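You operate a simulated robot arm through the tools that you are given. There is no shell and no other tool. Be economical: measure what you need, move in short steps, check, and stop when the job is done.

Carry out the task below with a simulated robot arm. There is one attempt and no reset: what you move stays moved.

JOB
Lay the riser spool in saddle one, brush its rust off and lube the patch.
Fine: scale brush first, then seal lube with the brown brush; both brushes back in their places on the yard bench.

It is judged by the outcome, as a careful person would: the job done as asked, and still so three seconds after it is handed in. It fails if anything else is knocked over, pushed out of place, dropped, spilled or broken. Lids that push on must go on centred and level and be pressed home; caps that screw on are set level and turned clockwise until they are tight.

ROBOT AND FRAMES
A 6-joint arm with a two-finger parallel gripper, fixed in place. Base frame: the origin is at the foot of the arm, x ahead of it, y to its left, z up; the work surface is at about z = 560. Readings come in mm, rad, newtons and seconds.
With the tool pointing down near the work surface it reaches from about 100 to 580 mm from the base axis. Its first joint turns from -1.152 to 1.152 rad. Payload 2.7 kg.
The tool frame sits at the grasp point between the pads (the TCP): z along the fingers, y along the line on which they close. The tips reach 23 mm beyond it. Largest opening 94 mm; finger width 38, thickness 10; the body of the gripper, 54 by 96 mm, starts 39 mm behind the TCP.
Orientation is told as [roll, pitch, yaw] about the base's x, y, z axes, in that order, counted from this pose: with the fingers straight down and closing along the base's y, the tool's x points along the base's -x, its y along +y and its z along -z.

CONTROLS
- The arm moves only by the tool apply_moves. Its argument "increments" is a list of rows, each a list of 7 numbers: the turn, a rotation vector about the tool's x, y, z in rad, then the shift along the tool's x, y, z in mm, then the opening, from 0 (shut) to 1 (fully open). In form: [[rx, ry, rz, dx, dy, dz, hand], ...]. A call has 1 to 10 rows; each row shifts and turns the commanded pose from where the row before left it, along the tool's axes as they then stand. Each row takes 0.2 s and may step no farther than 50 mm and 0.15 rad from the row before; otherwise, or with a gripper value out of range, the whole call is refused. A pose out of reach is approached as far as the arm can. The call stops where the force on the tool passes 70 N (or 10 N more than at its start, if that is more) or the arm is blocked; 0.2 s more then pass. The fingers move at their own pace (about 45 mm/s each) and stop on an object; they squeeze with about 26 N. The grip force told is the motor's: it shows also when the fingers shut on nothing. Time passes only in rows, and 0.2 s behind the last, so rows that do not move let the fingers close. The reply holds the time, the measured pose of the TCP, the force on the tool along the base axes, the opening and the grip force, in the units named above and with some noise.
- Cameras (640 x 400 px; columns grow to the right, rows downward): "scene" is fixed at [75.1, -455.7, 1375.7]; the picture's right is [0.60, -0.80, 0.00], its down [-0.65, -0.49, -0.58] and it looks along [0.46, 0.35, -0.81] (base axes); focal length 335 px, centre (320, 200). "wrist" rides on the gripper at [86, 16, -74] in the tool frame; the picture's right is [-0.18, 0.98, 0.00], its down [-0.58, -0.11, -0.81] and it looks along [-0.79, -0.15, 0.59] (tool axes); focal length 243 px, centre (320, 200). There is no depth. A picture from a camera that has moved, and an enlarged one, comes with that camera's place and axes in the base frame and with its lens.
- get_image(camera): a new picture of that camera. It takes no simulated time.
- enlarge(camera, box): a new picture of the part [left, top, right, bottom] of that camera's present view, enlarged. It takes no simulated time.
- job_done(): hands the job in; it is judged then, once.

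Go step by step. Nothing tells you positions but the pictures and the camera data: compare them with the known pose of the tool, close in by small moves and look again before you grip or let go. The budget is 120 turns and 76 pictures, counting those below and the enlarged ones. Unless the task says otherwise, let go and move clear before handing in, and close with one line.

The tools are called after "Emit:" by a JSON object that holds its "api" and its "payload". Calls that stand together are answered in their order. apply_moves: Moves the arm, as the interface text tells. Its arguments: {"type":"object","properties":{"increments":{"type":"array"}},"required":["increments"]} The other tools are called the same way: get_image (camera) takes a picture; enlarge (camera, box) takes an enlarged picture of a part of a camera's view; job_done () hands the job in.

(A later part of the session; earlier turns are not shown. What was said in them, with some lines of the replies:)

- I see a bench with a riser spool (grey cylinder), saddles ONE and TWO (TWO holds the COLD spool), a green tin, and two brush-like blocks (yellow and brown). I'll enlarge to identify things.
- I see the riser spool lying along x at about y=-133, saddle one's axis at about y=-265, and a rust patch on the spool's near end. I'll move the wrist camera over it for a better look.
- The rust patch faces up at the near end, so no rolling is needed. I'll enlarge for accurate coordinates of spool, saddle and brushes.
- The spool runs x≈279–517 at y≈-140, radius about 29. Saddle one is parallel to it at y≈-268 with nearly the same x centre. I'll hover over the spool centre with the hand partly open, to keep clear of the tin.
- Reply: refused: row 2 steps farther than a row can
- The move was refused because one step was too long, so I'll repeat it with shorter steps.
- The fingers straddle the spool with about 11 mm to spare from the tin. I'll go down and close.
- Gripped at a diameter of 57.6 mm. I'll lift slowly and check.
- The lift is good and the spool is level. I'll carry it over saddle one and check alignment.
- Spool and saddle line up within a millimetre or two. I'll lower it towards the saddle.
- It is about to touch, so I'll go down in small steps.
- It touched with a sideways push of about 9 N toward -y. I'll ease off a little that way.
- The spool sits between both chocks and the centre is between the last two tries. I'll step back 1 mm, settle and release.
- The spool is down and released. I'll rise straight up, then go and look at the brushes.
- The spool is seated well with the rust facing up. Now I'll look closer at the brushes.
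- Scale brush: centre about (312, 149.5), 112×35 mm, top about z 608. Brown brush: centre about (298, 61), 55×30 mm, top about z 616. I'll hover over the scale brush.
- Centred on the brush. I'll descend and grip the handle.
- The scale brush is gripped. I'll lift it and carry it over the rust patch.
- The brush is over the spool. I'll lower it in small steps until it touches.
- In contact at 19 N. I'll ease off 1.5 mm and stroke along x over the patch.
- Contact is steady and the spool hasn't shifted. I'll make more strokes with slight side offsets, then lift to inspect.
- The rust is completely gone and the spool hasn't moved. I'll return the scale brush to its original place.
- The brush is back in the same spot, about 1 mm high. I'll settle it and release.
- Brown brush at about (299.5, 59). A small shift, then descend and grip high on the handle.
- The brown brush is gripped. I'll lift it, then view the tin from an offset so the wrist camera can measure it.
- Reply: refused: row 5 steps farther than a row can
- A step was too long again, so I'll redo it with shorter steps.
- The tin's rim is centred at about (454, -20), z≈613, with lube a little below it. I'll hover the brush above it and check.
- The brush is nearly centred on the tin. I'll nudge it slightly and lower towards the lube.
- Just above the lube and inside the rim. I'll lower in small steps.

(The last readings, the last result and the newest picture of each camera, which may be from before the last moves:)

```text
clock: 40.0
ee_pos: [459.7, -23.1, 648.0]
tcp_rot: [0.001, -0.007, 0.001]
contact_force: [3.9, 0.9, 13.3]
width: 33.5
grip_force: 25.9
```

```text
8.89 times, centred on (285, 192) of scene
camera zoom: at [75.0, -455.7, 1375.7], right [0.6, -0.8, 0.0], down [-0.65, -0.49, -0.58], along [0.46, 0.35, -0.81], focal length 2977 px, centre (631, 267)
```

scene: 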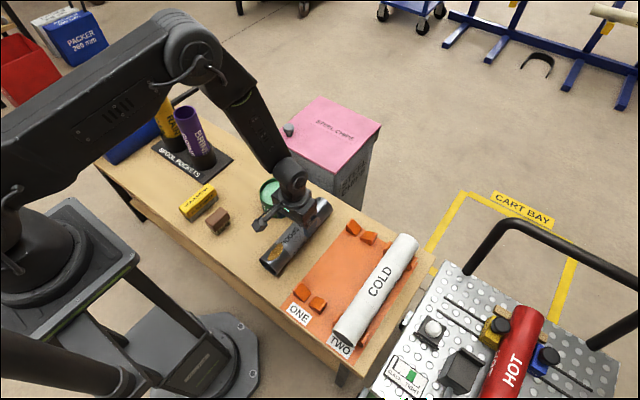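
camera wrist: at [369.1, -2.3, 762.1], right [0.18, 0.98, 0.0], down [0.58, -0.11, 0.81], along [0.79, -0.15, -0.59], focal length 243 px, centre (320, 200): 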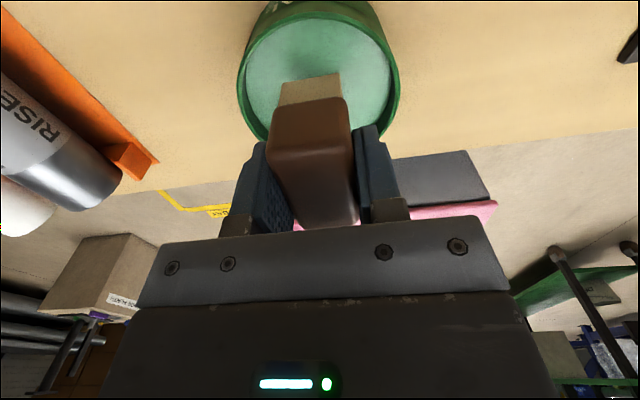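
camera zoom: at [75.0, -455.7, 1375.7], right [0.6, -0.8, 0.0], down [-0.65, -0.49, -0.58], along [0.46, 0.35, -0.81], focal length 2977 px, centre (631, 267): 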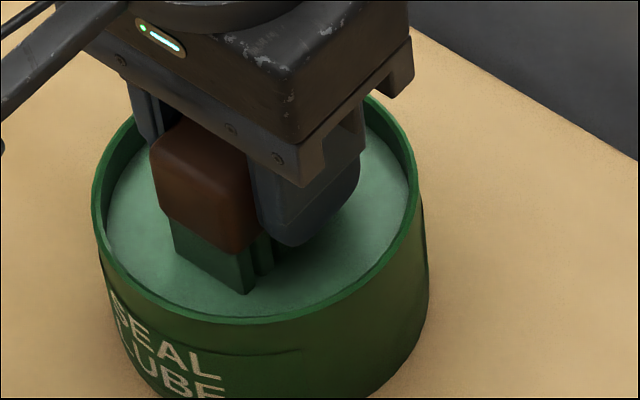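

The bristles turned green, so they are loaded. I'll lift straight out and go to the cleaned patch.

Emit:
{"api": "apply_moves", "payload": {"increments": [[0, 0, 0, 0, 0, -8, 0.1], [0, 0, 0, 0, 0, -20, 0.1], [0, 0, 0, 0, 0, -32, 0.1], [0, 0, 0, 0, 0, -32, 0.1], [0, 0, 0, 24, -40, 0, 0.1], [0, 0, 0, 24, -41, 0, 0.1], [0, 0, 0, 24.7, -41, 0, 0.1], [0, 0, 0, 24, -41, 0, 0.1], [0, 0, 0, 25, -41, 0, 0.1], [0, 0, 0, 25, -41.5, 0, 0.1]]}}

Emit:
{"api": "apply_moves", "payload": {"increments": [[0, 0, 0, 0, 0, 30, 0.1], [0, 0, 0, 0, 0, 26, 0.1], [0, 0, 0, 0, 0, 0, 0.1]]}}

Emit:
{"api": "enlarge", "payload": {"camera": "scene", "box": [260, 210, 380, 320]}}

```text
clock: 42.2
ee_pos: [312.7, -267.9, 744.3]
tcp_rot: [0.002, 0.001, 0.001]
contact_force: [-0.6, 0.9, -1.0]
width: 33.8
grip_force: 25.7
```

```text
clock: 43.0
ee_pos: [312.1, -266.8, 684.4]
tcp_rot: [0.001, -0.001, 0.001]
contact_force: [0.7, 0.4, -1.6]
width: 33.4
grip_force: 25.5
```

```text
3.64 times, centred on (320, 265) of scene
camera zoom: at [75.1, -455.7, 1375.7], right [0.6, -0.8, 0.0], down [-0.65, -0.49, -0.58], along [0.46, 0.35, -0.81], focal length 1218 px, centre (320, -36)
```

zoom: 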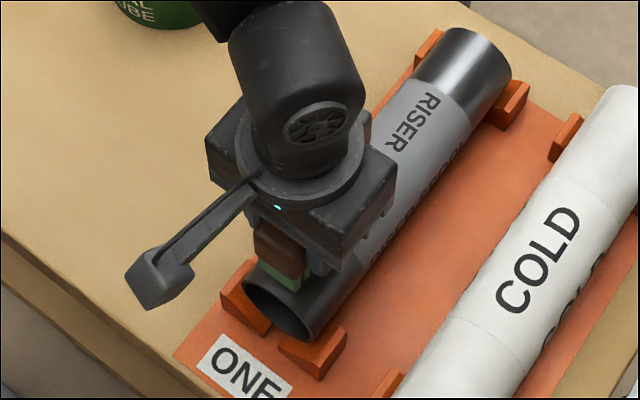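

Positioned over the patch. I'll lower to contact.

Emit:
{"api": "apply_moves", "payload": {"increments": [[0, 0, 0, 0, 0, 6, 0.1], [0, 0, 0, 0, 0, 3, 0.1], [0, 0, 0, 0, 0, 1.5, 0.1], [0, 0, 0, 0, 0, 0, 0.1]]}}

```text
clock: 44.0
ee_pos: [311.7, -267.7, 673.2]
tcp_rot: [0.002, 0.0, 0.003]
contact_force: [0.0, -0.1, -0.9]
width: 33.8
grip_force: 26.2
```

Emit:
{"api": "apply_moves", "payload": {"increments": [[0, 0, 0, 0, 0, 1.5, 0.1], [0, 0, 0, 0, 0, 1, 0.1], [0, 0, 0, 0, 0, 0, 0.1]]}}

```text
clock: 44.8
ee_pos: [312.2, -267.7, 672.1]
tcp_rot: [0.0, -0.002, 0.002]
contact_force: [-4.8, 1.5, 17.7]
width: 33.7
grip_force: 26.1
```

In contact at 18 N. I'll ease off slightly and stroke the patch.

Emit:
{"api": "apply_moves", "payload": {"increments": [[0, 0, 0, 10, 0, -0.8, 0.1], [0, 0, 0, -12, 0, 0, 0.1], [0, 0, 0, -10, 0, 0, 0.1], [0, 0, 0, 12, 4, 0, 0.1], [0, 0, 0, 12, 0, 0, 0.1], [0, 0, 0, -12, -4, 0, 0.1], [0, 0, 0, -12, -4, 0, 0.1], [0, 0, 0, 12, 0, 0, 0.1], [0, 0, 0, 12, 0, 0, 0.1], [0, 0, 0, -12, 4, 0, 0.1]]}}

Emit:
{"api": "apply_moves", "payload": {"increments": [[0, 0, 0, 12, 0, 0, 0.1], [0, 0, 0, -12, 0, 0, 0.1], [0, 0, 0, -12, 0, 0, 0.1], [0, 0, 0, 12, 0, 0, 0.1], [0, 0, 0, 0, 0, -10, 0.1], [0, 0, 0, 0, 0, -30, 0.1], [0, 0, 0, 0, 0, -28, 0.1], [0, 0, 0, 0, 45, 0, 0.1], [0, 0, 0, 0, 45, 0, 0.1], [0, 0, 0, 0, 45, 0, 0.1]]}}

Emit:
{"api": "enlarge", "payload": {"camera": "scene", "box": [250, 200, 400, 330]}}

```text
clock: 47.0
ee_pos: [313.7, -268.9, 673.1]
tcp_rot: [0.0, -0.001, -0.001]
contact_force: [0.1, -0.1, -0.6]
width: 33.7
grip_force: 26.1
```

```text
clock: 49.2
ee_pos: [312.4, -134.2, 738.7]
tcp_rot: [0.0, -0.001, 0.001]
contact_force: [-0.2, -0.3, -0.9]
width: 33.9
grip_force: 26.1
```

```text
3.08 times, centred on (325, 265) of scene
camera zoom: at [75.0, -455.8, 1375.7], right [0.6, -0.8, 0.0], down [-0.65, -0.49, -0.58], along [0.46, 0.35, -0.82], focal length 1030 px, centre (305, 0)
```

zoom: 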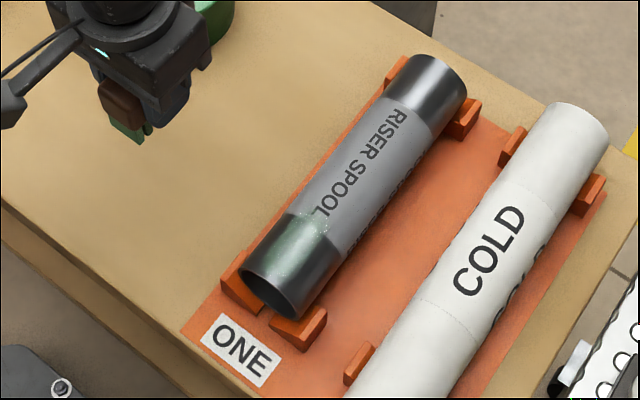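

A light green film shows on the patch, but contact was light in places. I'll take a closer look.

Emit:
{"api": "enlarge", "payload": {"camera": "scene", "box": [295, 250, 355, 305]}}

Emit:
{"api": "get_image", "payload": {"camera": "wrist"}}

```text
7.27 times, centred on (325, 278) of scene
camera zoom: at [75.0, -455.8, 1375.7], right [0.6, -0.8, 0.0], down [-0.65, -0.49, -0.58], along [0.46, 0.35, -0.82], focal length 2436 px, centre (284, -364)
```

zoom: 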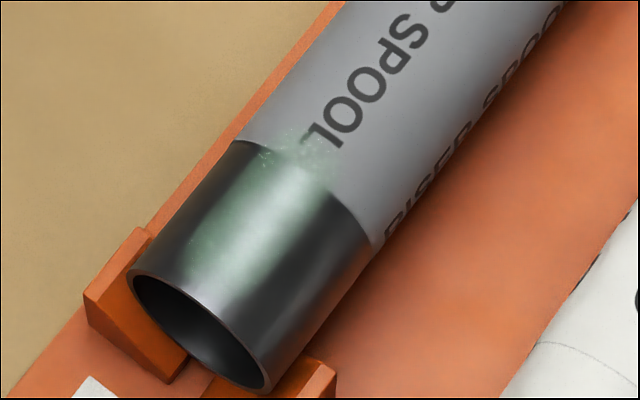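

```text
30 pictures are left
camera wrist: at [226.1, -118.8, 813.9], right [0.18, 0.98, 0.0], down [0.58, -0.11, 0.81], along [0.79, -0.15, -0.59], focal length 243 px, centre (320, 200)
```

wrist: 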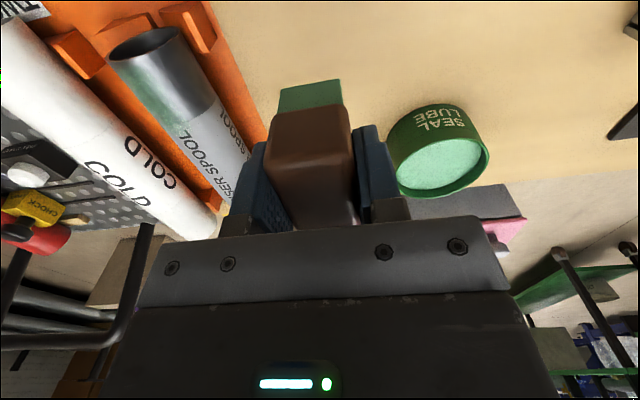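

The film covers the patch area but looks thin. I'll make one more, firmer pass with the still-loaded brush.

Emit:
{"api": "apply_moves", "payload": {"increments": [[0, 0, 0, 0, -45, 0, 0.1], [0, 0, 0, 0, -45, 0, 0.1], [0, 0, 0, 0, -45, 0, 0.1], [0, 0, 0, 0, 0, 30, 0.1], [0, 0, 0, 0, 0, 30, 0.1], [0, 0, 0, 0, 0, 7, 0.1], [0, 0, 0, 0, 0, 2, 0.1], [0, 0, 0, 0, 0, 0, 0.1]]}}

Emit:
{"api": "apply_moves", "payload": {"increments": [[0, 0, 0, 10, 0, 0, 0.1], [0, 0, 0, -10, 0, 0, 0.1], [0, 0, 0, -10, 0, 0, 0.1], [0, 0, 0, 10, 5, 0, 0.1], [0, 0, 0, 10, 0, 0, 0.1], [0, 0, 0, -10, -5, 0, 0.1], [0, 0, 0, -10, -5, 0, 0.1], [0, 0, 0, 10, 0, 0, 0.1], [0, 0, 0, 10, 5, 0, 0.1], [0, 0, 0, -10, 0, 0, 0.1]]}}

Emit:
{"api": "apply_moves", "payload": {"increments": [[0, 0, 0, 0, 0, -10, 0.1], [0, 0, 0, 0, 0, -30, 0.1], [0, 0, 0, 0, 0, -28, 0.1], [0, 0, 0, 0, 45, 0, 0.1], [0, 0, 0, 0, 45, 0, 0.1], [0, 0, 0, 0, 45, 0, 0.1], [0, 0, 0, 0, 0, 0, 0.1]]}}

Emit:
{"api": "enlarge", "payload": {"camera": "scene", "box": [295, 250, 355, 305]}}

```text
clock: 51.0
ee_pos: [311.5, -270.0, 671.3]
tcp_rot: [0.0, -0.001, 0.002]
contact_force: [-2.7, 0.6, 9.3]
width: 33.8
grip_force: 26.2
```

```text
clock: 53.2
ee_pos: [310.4, -267.9, 672.4]
tcp_rot: [0.001, 0.0, 0.002]
contact_force: [-5.5, -1.3, 13.1]
width: 33.7
grip_force: 26.2
```

```text
clock: 54.8
ee_pos: [310.6, -134.0, 739.1]
tcp_rot: [0.002, -0.001, -0.001]
contact_force: [0.3, -0.5, -0.4]
width: 33.6
grip_force: 25.7
```

```text
7.27 times, centred on (325, 278) of scene
camera zoom: at [75.1, -455.7, 1375.7], right [0.6, -0.8, 0.0], down [-0.65, -0.49, -0.58], along [0.46, 0.35, -0.81], focal length 2436 px, centre (284, -364)
```

zoom: 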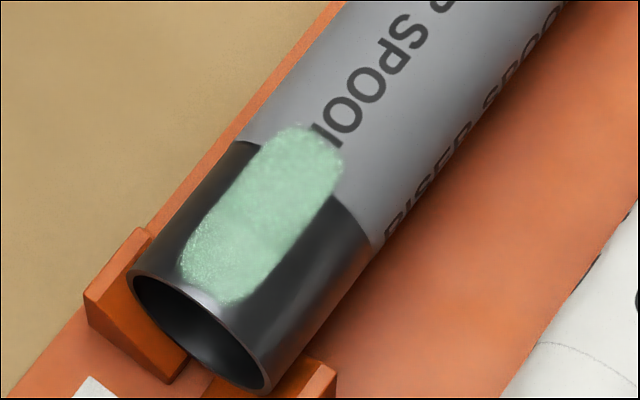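

The patch is now fully coated with lube. I'll return the brown brush to its original spot.

Emit:
{"api": "apply_moves", "payload": {"increments": [[0, 0, 0, 4, 40, 0, 0.1], [0, 0, 0, 4, 40, 0, 0.1], [0, 0, 0, 4.3, 40, 0, 0.1], [0, 0, 0, 0, 40, 0, 0.1], [0, 0, 0, 0, 36, 0, 0.1], [0, 0, 0, 0, 0, 45, 0.1], [0, 0, 0, 0, 0, 45, 0.1], [0, 0, 0, 0, 0, 30, 0.1], [0, 0, 0, 0, 0, 10, 0.1], [0, 0, 0, 0, 0, 0, 0.1]]}}

Emit:
{"api": "apply_moves", "payload": {"increments": [[0, 0, 0, 0, 0, 3, 0.1], [0, 0, 0, 0, 0, 1.5, 0.1], [0, 0, 0, 0, 0, 0, 0.1]]}}

Emit:
{"api": "enlarge", "payload": {"camera": "scene", "box": [170, 160, 310, 270]}}

```text
clock: 57.0
ee_pos: [297.8, 63.8, 609.5]
tcp_rot: [0.003, 0.0, 0.0]
contact_force: [0.2, -0.2, -0.5]
width: 33.6
grip_force: 25.4
```

```text
clock: 57.8
ee_pos: [298.3, 63.1, 604.0]
tcp_rot: [0.002, 0.0, 0.001]
contact_force: [-0.7, 0.5, -0.7]
width: 33.7
grip_force: 26.1
```

```text
3.64 times, centred on (240, 215) of scene
camera zoom: at [75.1, -455.7, 1375.7], right [0.6, -0.8, 0.0], down [-0.65, -0.49, -0.58], along [0.46, 0.35, -0.82], focal length 1218 px, centre (611, 146)
```

zoom: 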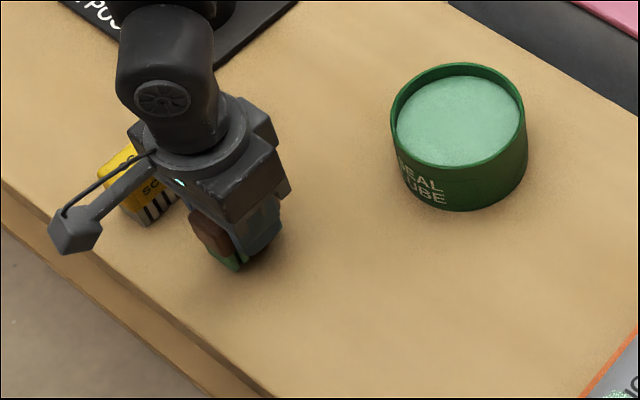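

About 2 mm off the original spot and just above the bench. I'll correct and settle it.

Emit:
{"api": "apply_moves", "payload": {"increments": [[0, 0, 0, -1, -1.5, 0, 0.1], [0, 0, 0, 0, 0, 0.7, 0.1], [0, 0, 0, 0, 0, 0, 0.1]]}}

```text
clock: 58.6
ee_pos: [299.9, 60.5, 604.1]
tcp_rot: [0.002, 0.0, 0.0]
contact_force: [-0.5, 0.2, -1.6]
width: 33.6
grip_force: 26.0
```

Emit:
{"api": "apply_moves", "payload": {"increments": [[0, 0, 0, 0, 0, 0.8, 0.1], [0, 0, 0, 0, 0, 0.5, 0.1], [0, 0, 0, 0, 0, 0, 0.1]]}}

```text
clock: 59.4
ee_pos: [300.1, 60.9, 603.4]
tcp_rot: [0.0, 0.0, 0.002]
contact_force: [1.0, 0.5, -0.4]
width: 33.8
grip_force: 25.7
```

Emit:
{"api": "apply_moves", "payload": {"increments": [[0, 0, 0, 0, 0, 0.8, 0.1], [0, 0, 0, 0, 0, 0.6, 0.1], [0, 0, 0, 0, 0, 0, 0.1]]}}

Emit:
{"api": "enlarge", "payload": {"camera": "scene", "box": [190, 190, 250, 240]}}

```text
clock: 60.2
ee_pos: [301.3, 60.4, 601.3]
tcp_rot: [0.001, 0.001, 0.0]
contact_force: [-0.2, -0.7, -1.1]
width: 33.7
grip_force: 26.3
```

```text
8.00 times, centred on (220, 215) of scene
camera zoom: at [75.1, -455.7, 1375.7], right [0.6, -0.8, 0.0], down [-0.65, -0.49, -0.58], along [0.46, 0.35, -0.82], focal length 2679 px, centre (1120, 80)
```

zoom: 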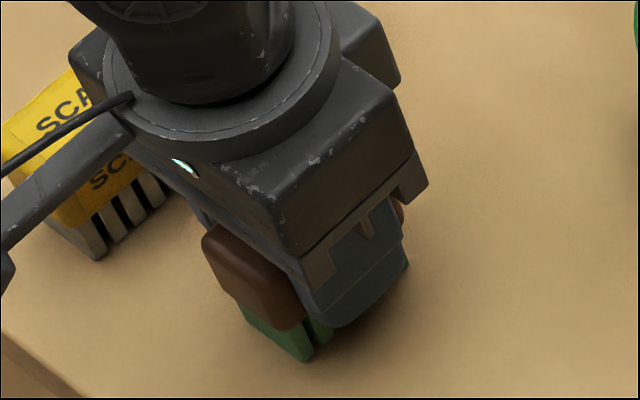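

The brush evidently slid a couple of mm up in the grip earlier. I'll keep lowering gently until contact shows.

Emit:
{"api": "apply_moves", "payload": {"increments": [[0, 0, 0, 0, 0, 0.7, 0.1], [0, 0, 0, 0, 0, 0.7, 0.1], [0, 0, 0, 0, 0, 0, 0.1]]}}

```text
clock: 61.0
ee_pos: [298.9, 62.0, 599.9]
tcp_rot: [0.002, -0.002, 0.001]
contact_force: [-0.4, -0.5, 19.3]
width: 34.0
grip_force: 25.9
```

Contact is made. I'll ease up 0.7 mm, release and rise clear.

Emit:
{"api": "apply_moves", "payload": {"increments": [[0, 0, 0, 0, 0, -0.7, 0.1], [0, 0, 0, 0, 0, 0, 0.4], [0, 0, 0, 0, 0, 0, 0.7], [0, 0, 0, 0, 0, 0, 0.7], [0, 0, 0, 0, 0, -20, 0.7], [0, 0, 0, 0, 0, -40, 0.7], [0, 0, 0, 0, 0, -45, 0.7], [0, 0, 0, 20, 0, -40, 0.7], [0, 0, 0, 30, 0, -30, 0.7], [0, 0, 0, 0, 0, 0, 0.7]]}}

Emit:
{"api": "get_image", "payload": {"camera": "wrist"}}

Emit:
{"api": "get_image", "payload": {"camera": "scene"}}

Emit:
{"api": "enlarge", "payload": {"camera": "scene", "box": [160, 160, 340, 280]}}

```text
clock: 63.2
ee_pos: [249.2, 61.7, 773.3]
tcp_rot: [0.001, 0.001, 0.001]
contact_force: [-0.4, -0.3, 0.8]
width: 65.9
grip_force: 0.0
```

```text
26 pictures are left
camera wrist: at [163.1, 78.1, 848.0], right [0.18, 0.98, 0.0], down [0.58, -0.11, 0.81], along [0.79, -0.15, -0.59], focal length 243 px, centre (320, 200)
```

wrist: 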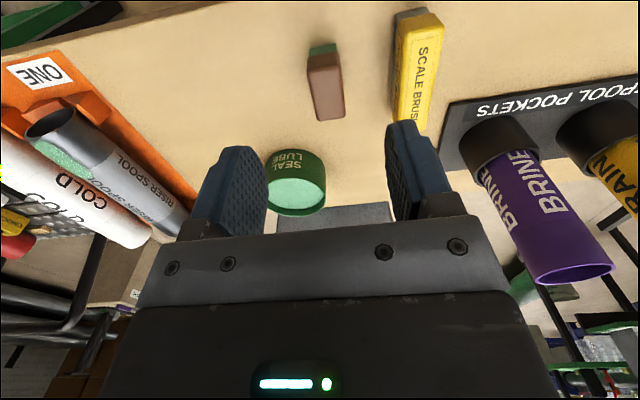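

```text
25 pictures are left
```

scene: 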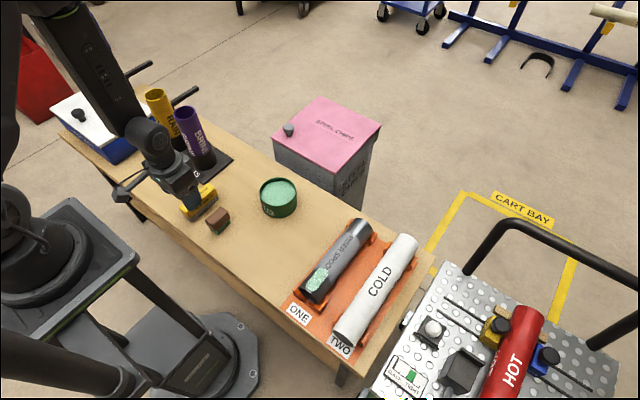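

```text
3.33 times, centred on (250, 220) of scene
camera zoom: at [75.1, -455.7, 1375.7], right [0.6, -0.8, 0.0], down [-0.65, -0.49, -0.58], along [0.46, 0.35, -0.81], focal length 1116 px, centre (553, 133)
```

zoom: 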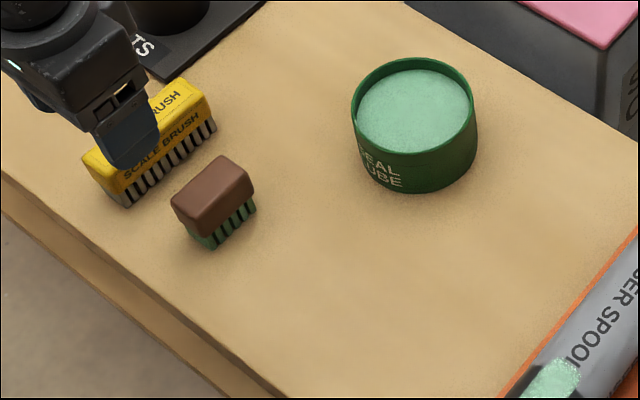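

Both brushes stand in their original spots, the tin hasn't moved, and the spool sits in saddle one with its patch clean and coated. The hand is empty and clear, so I'm handing in.

Emit:
{"api": "job_done", "payload": {}}

```text
The job is handed in.
```

The riser spool is in saddle one with its rust brushed off and the patch coated in seal lube. Both brushes are back in their places on the yard bench, and the job is handed in.
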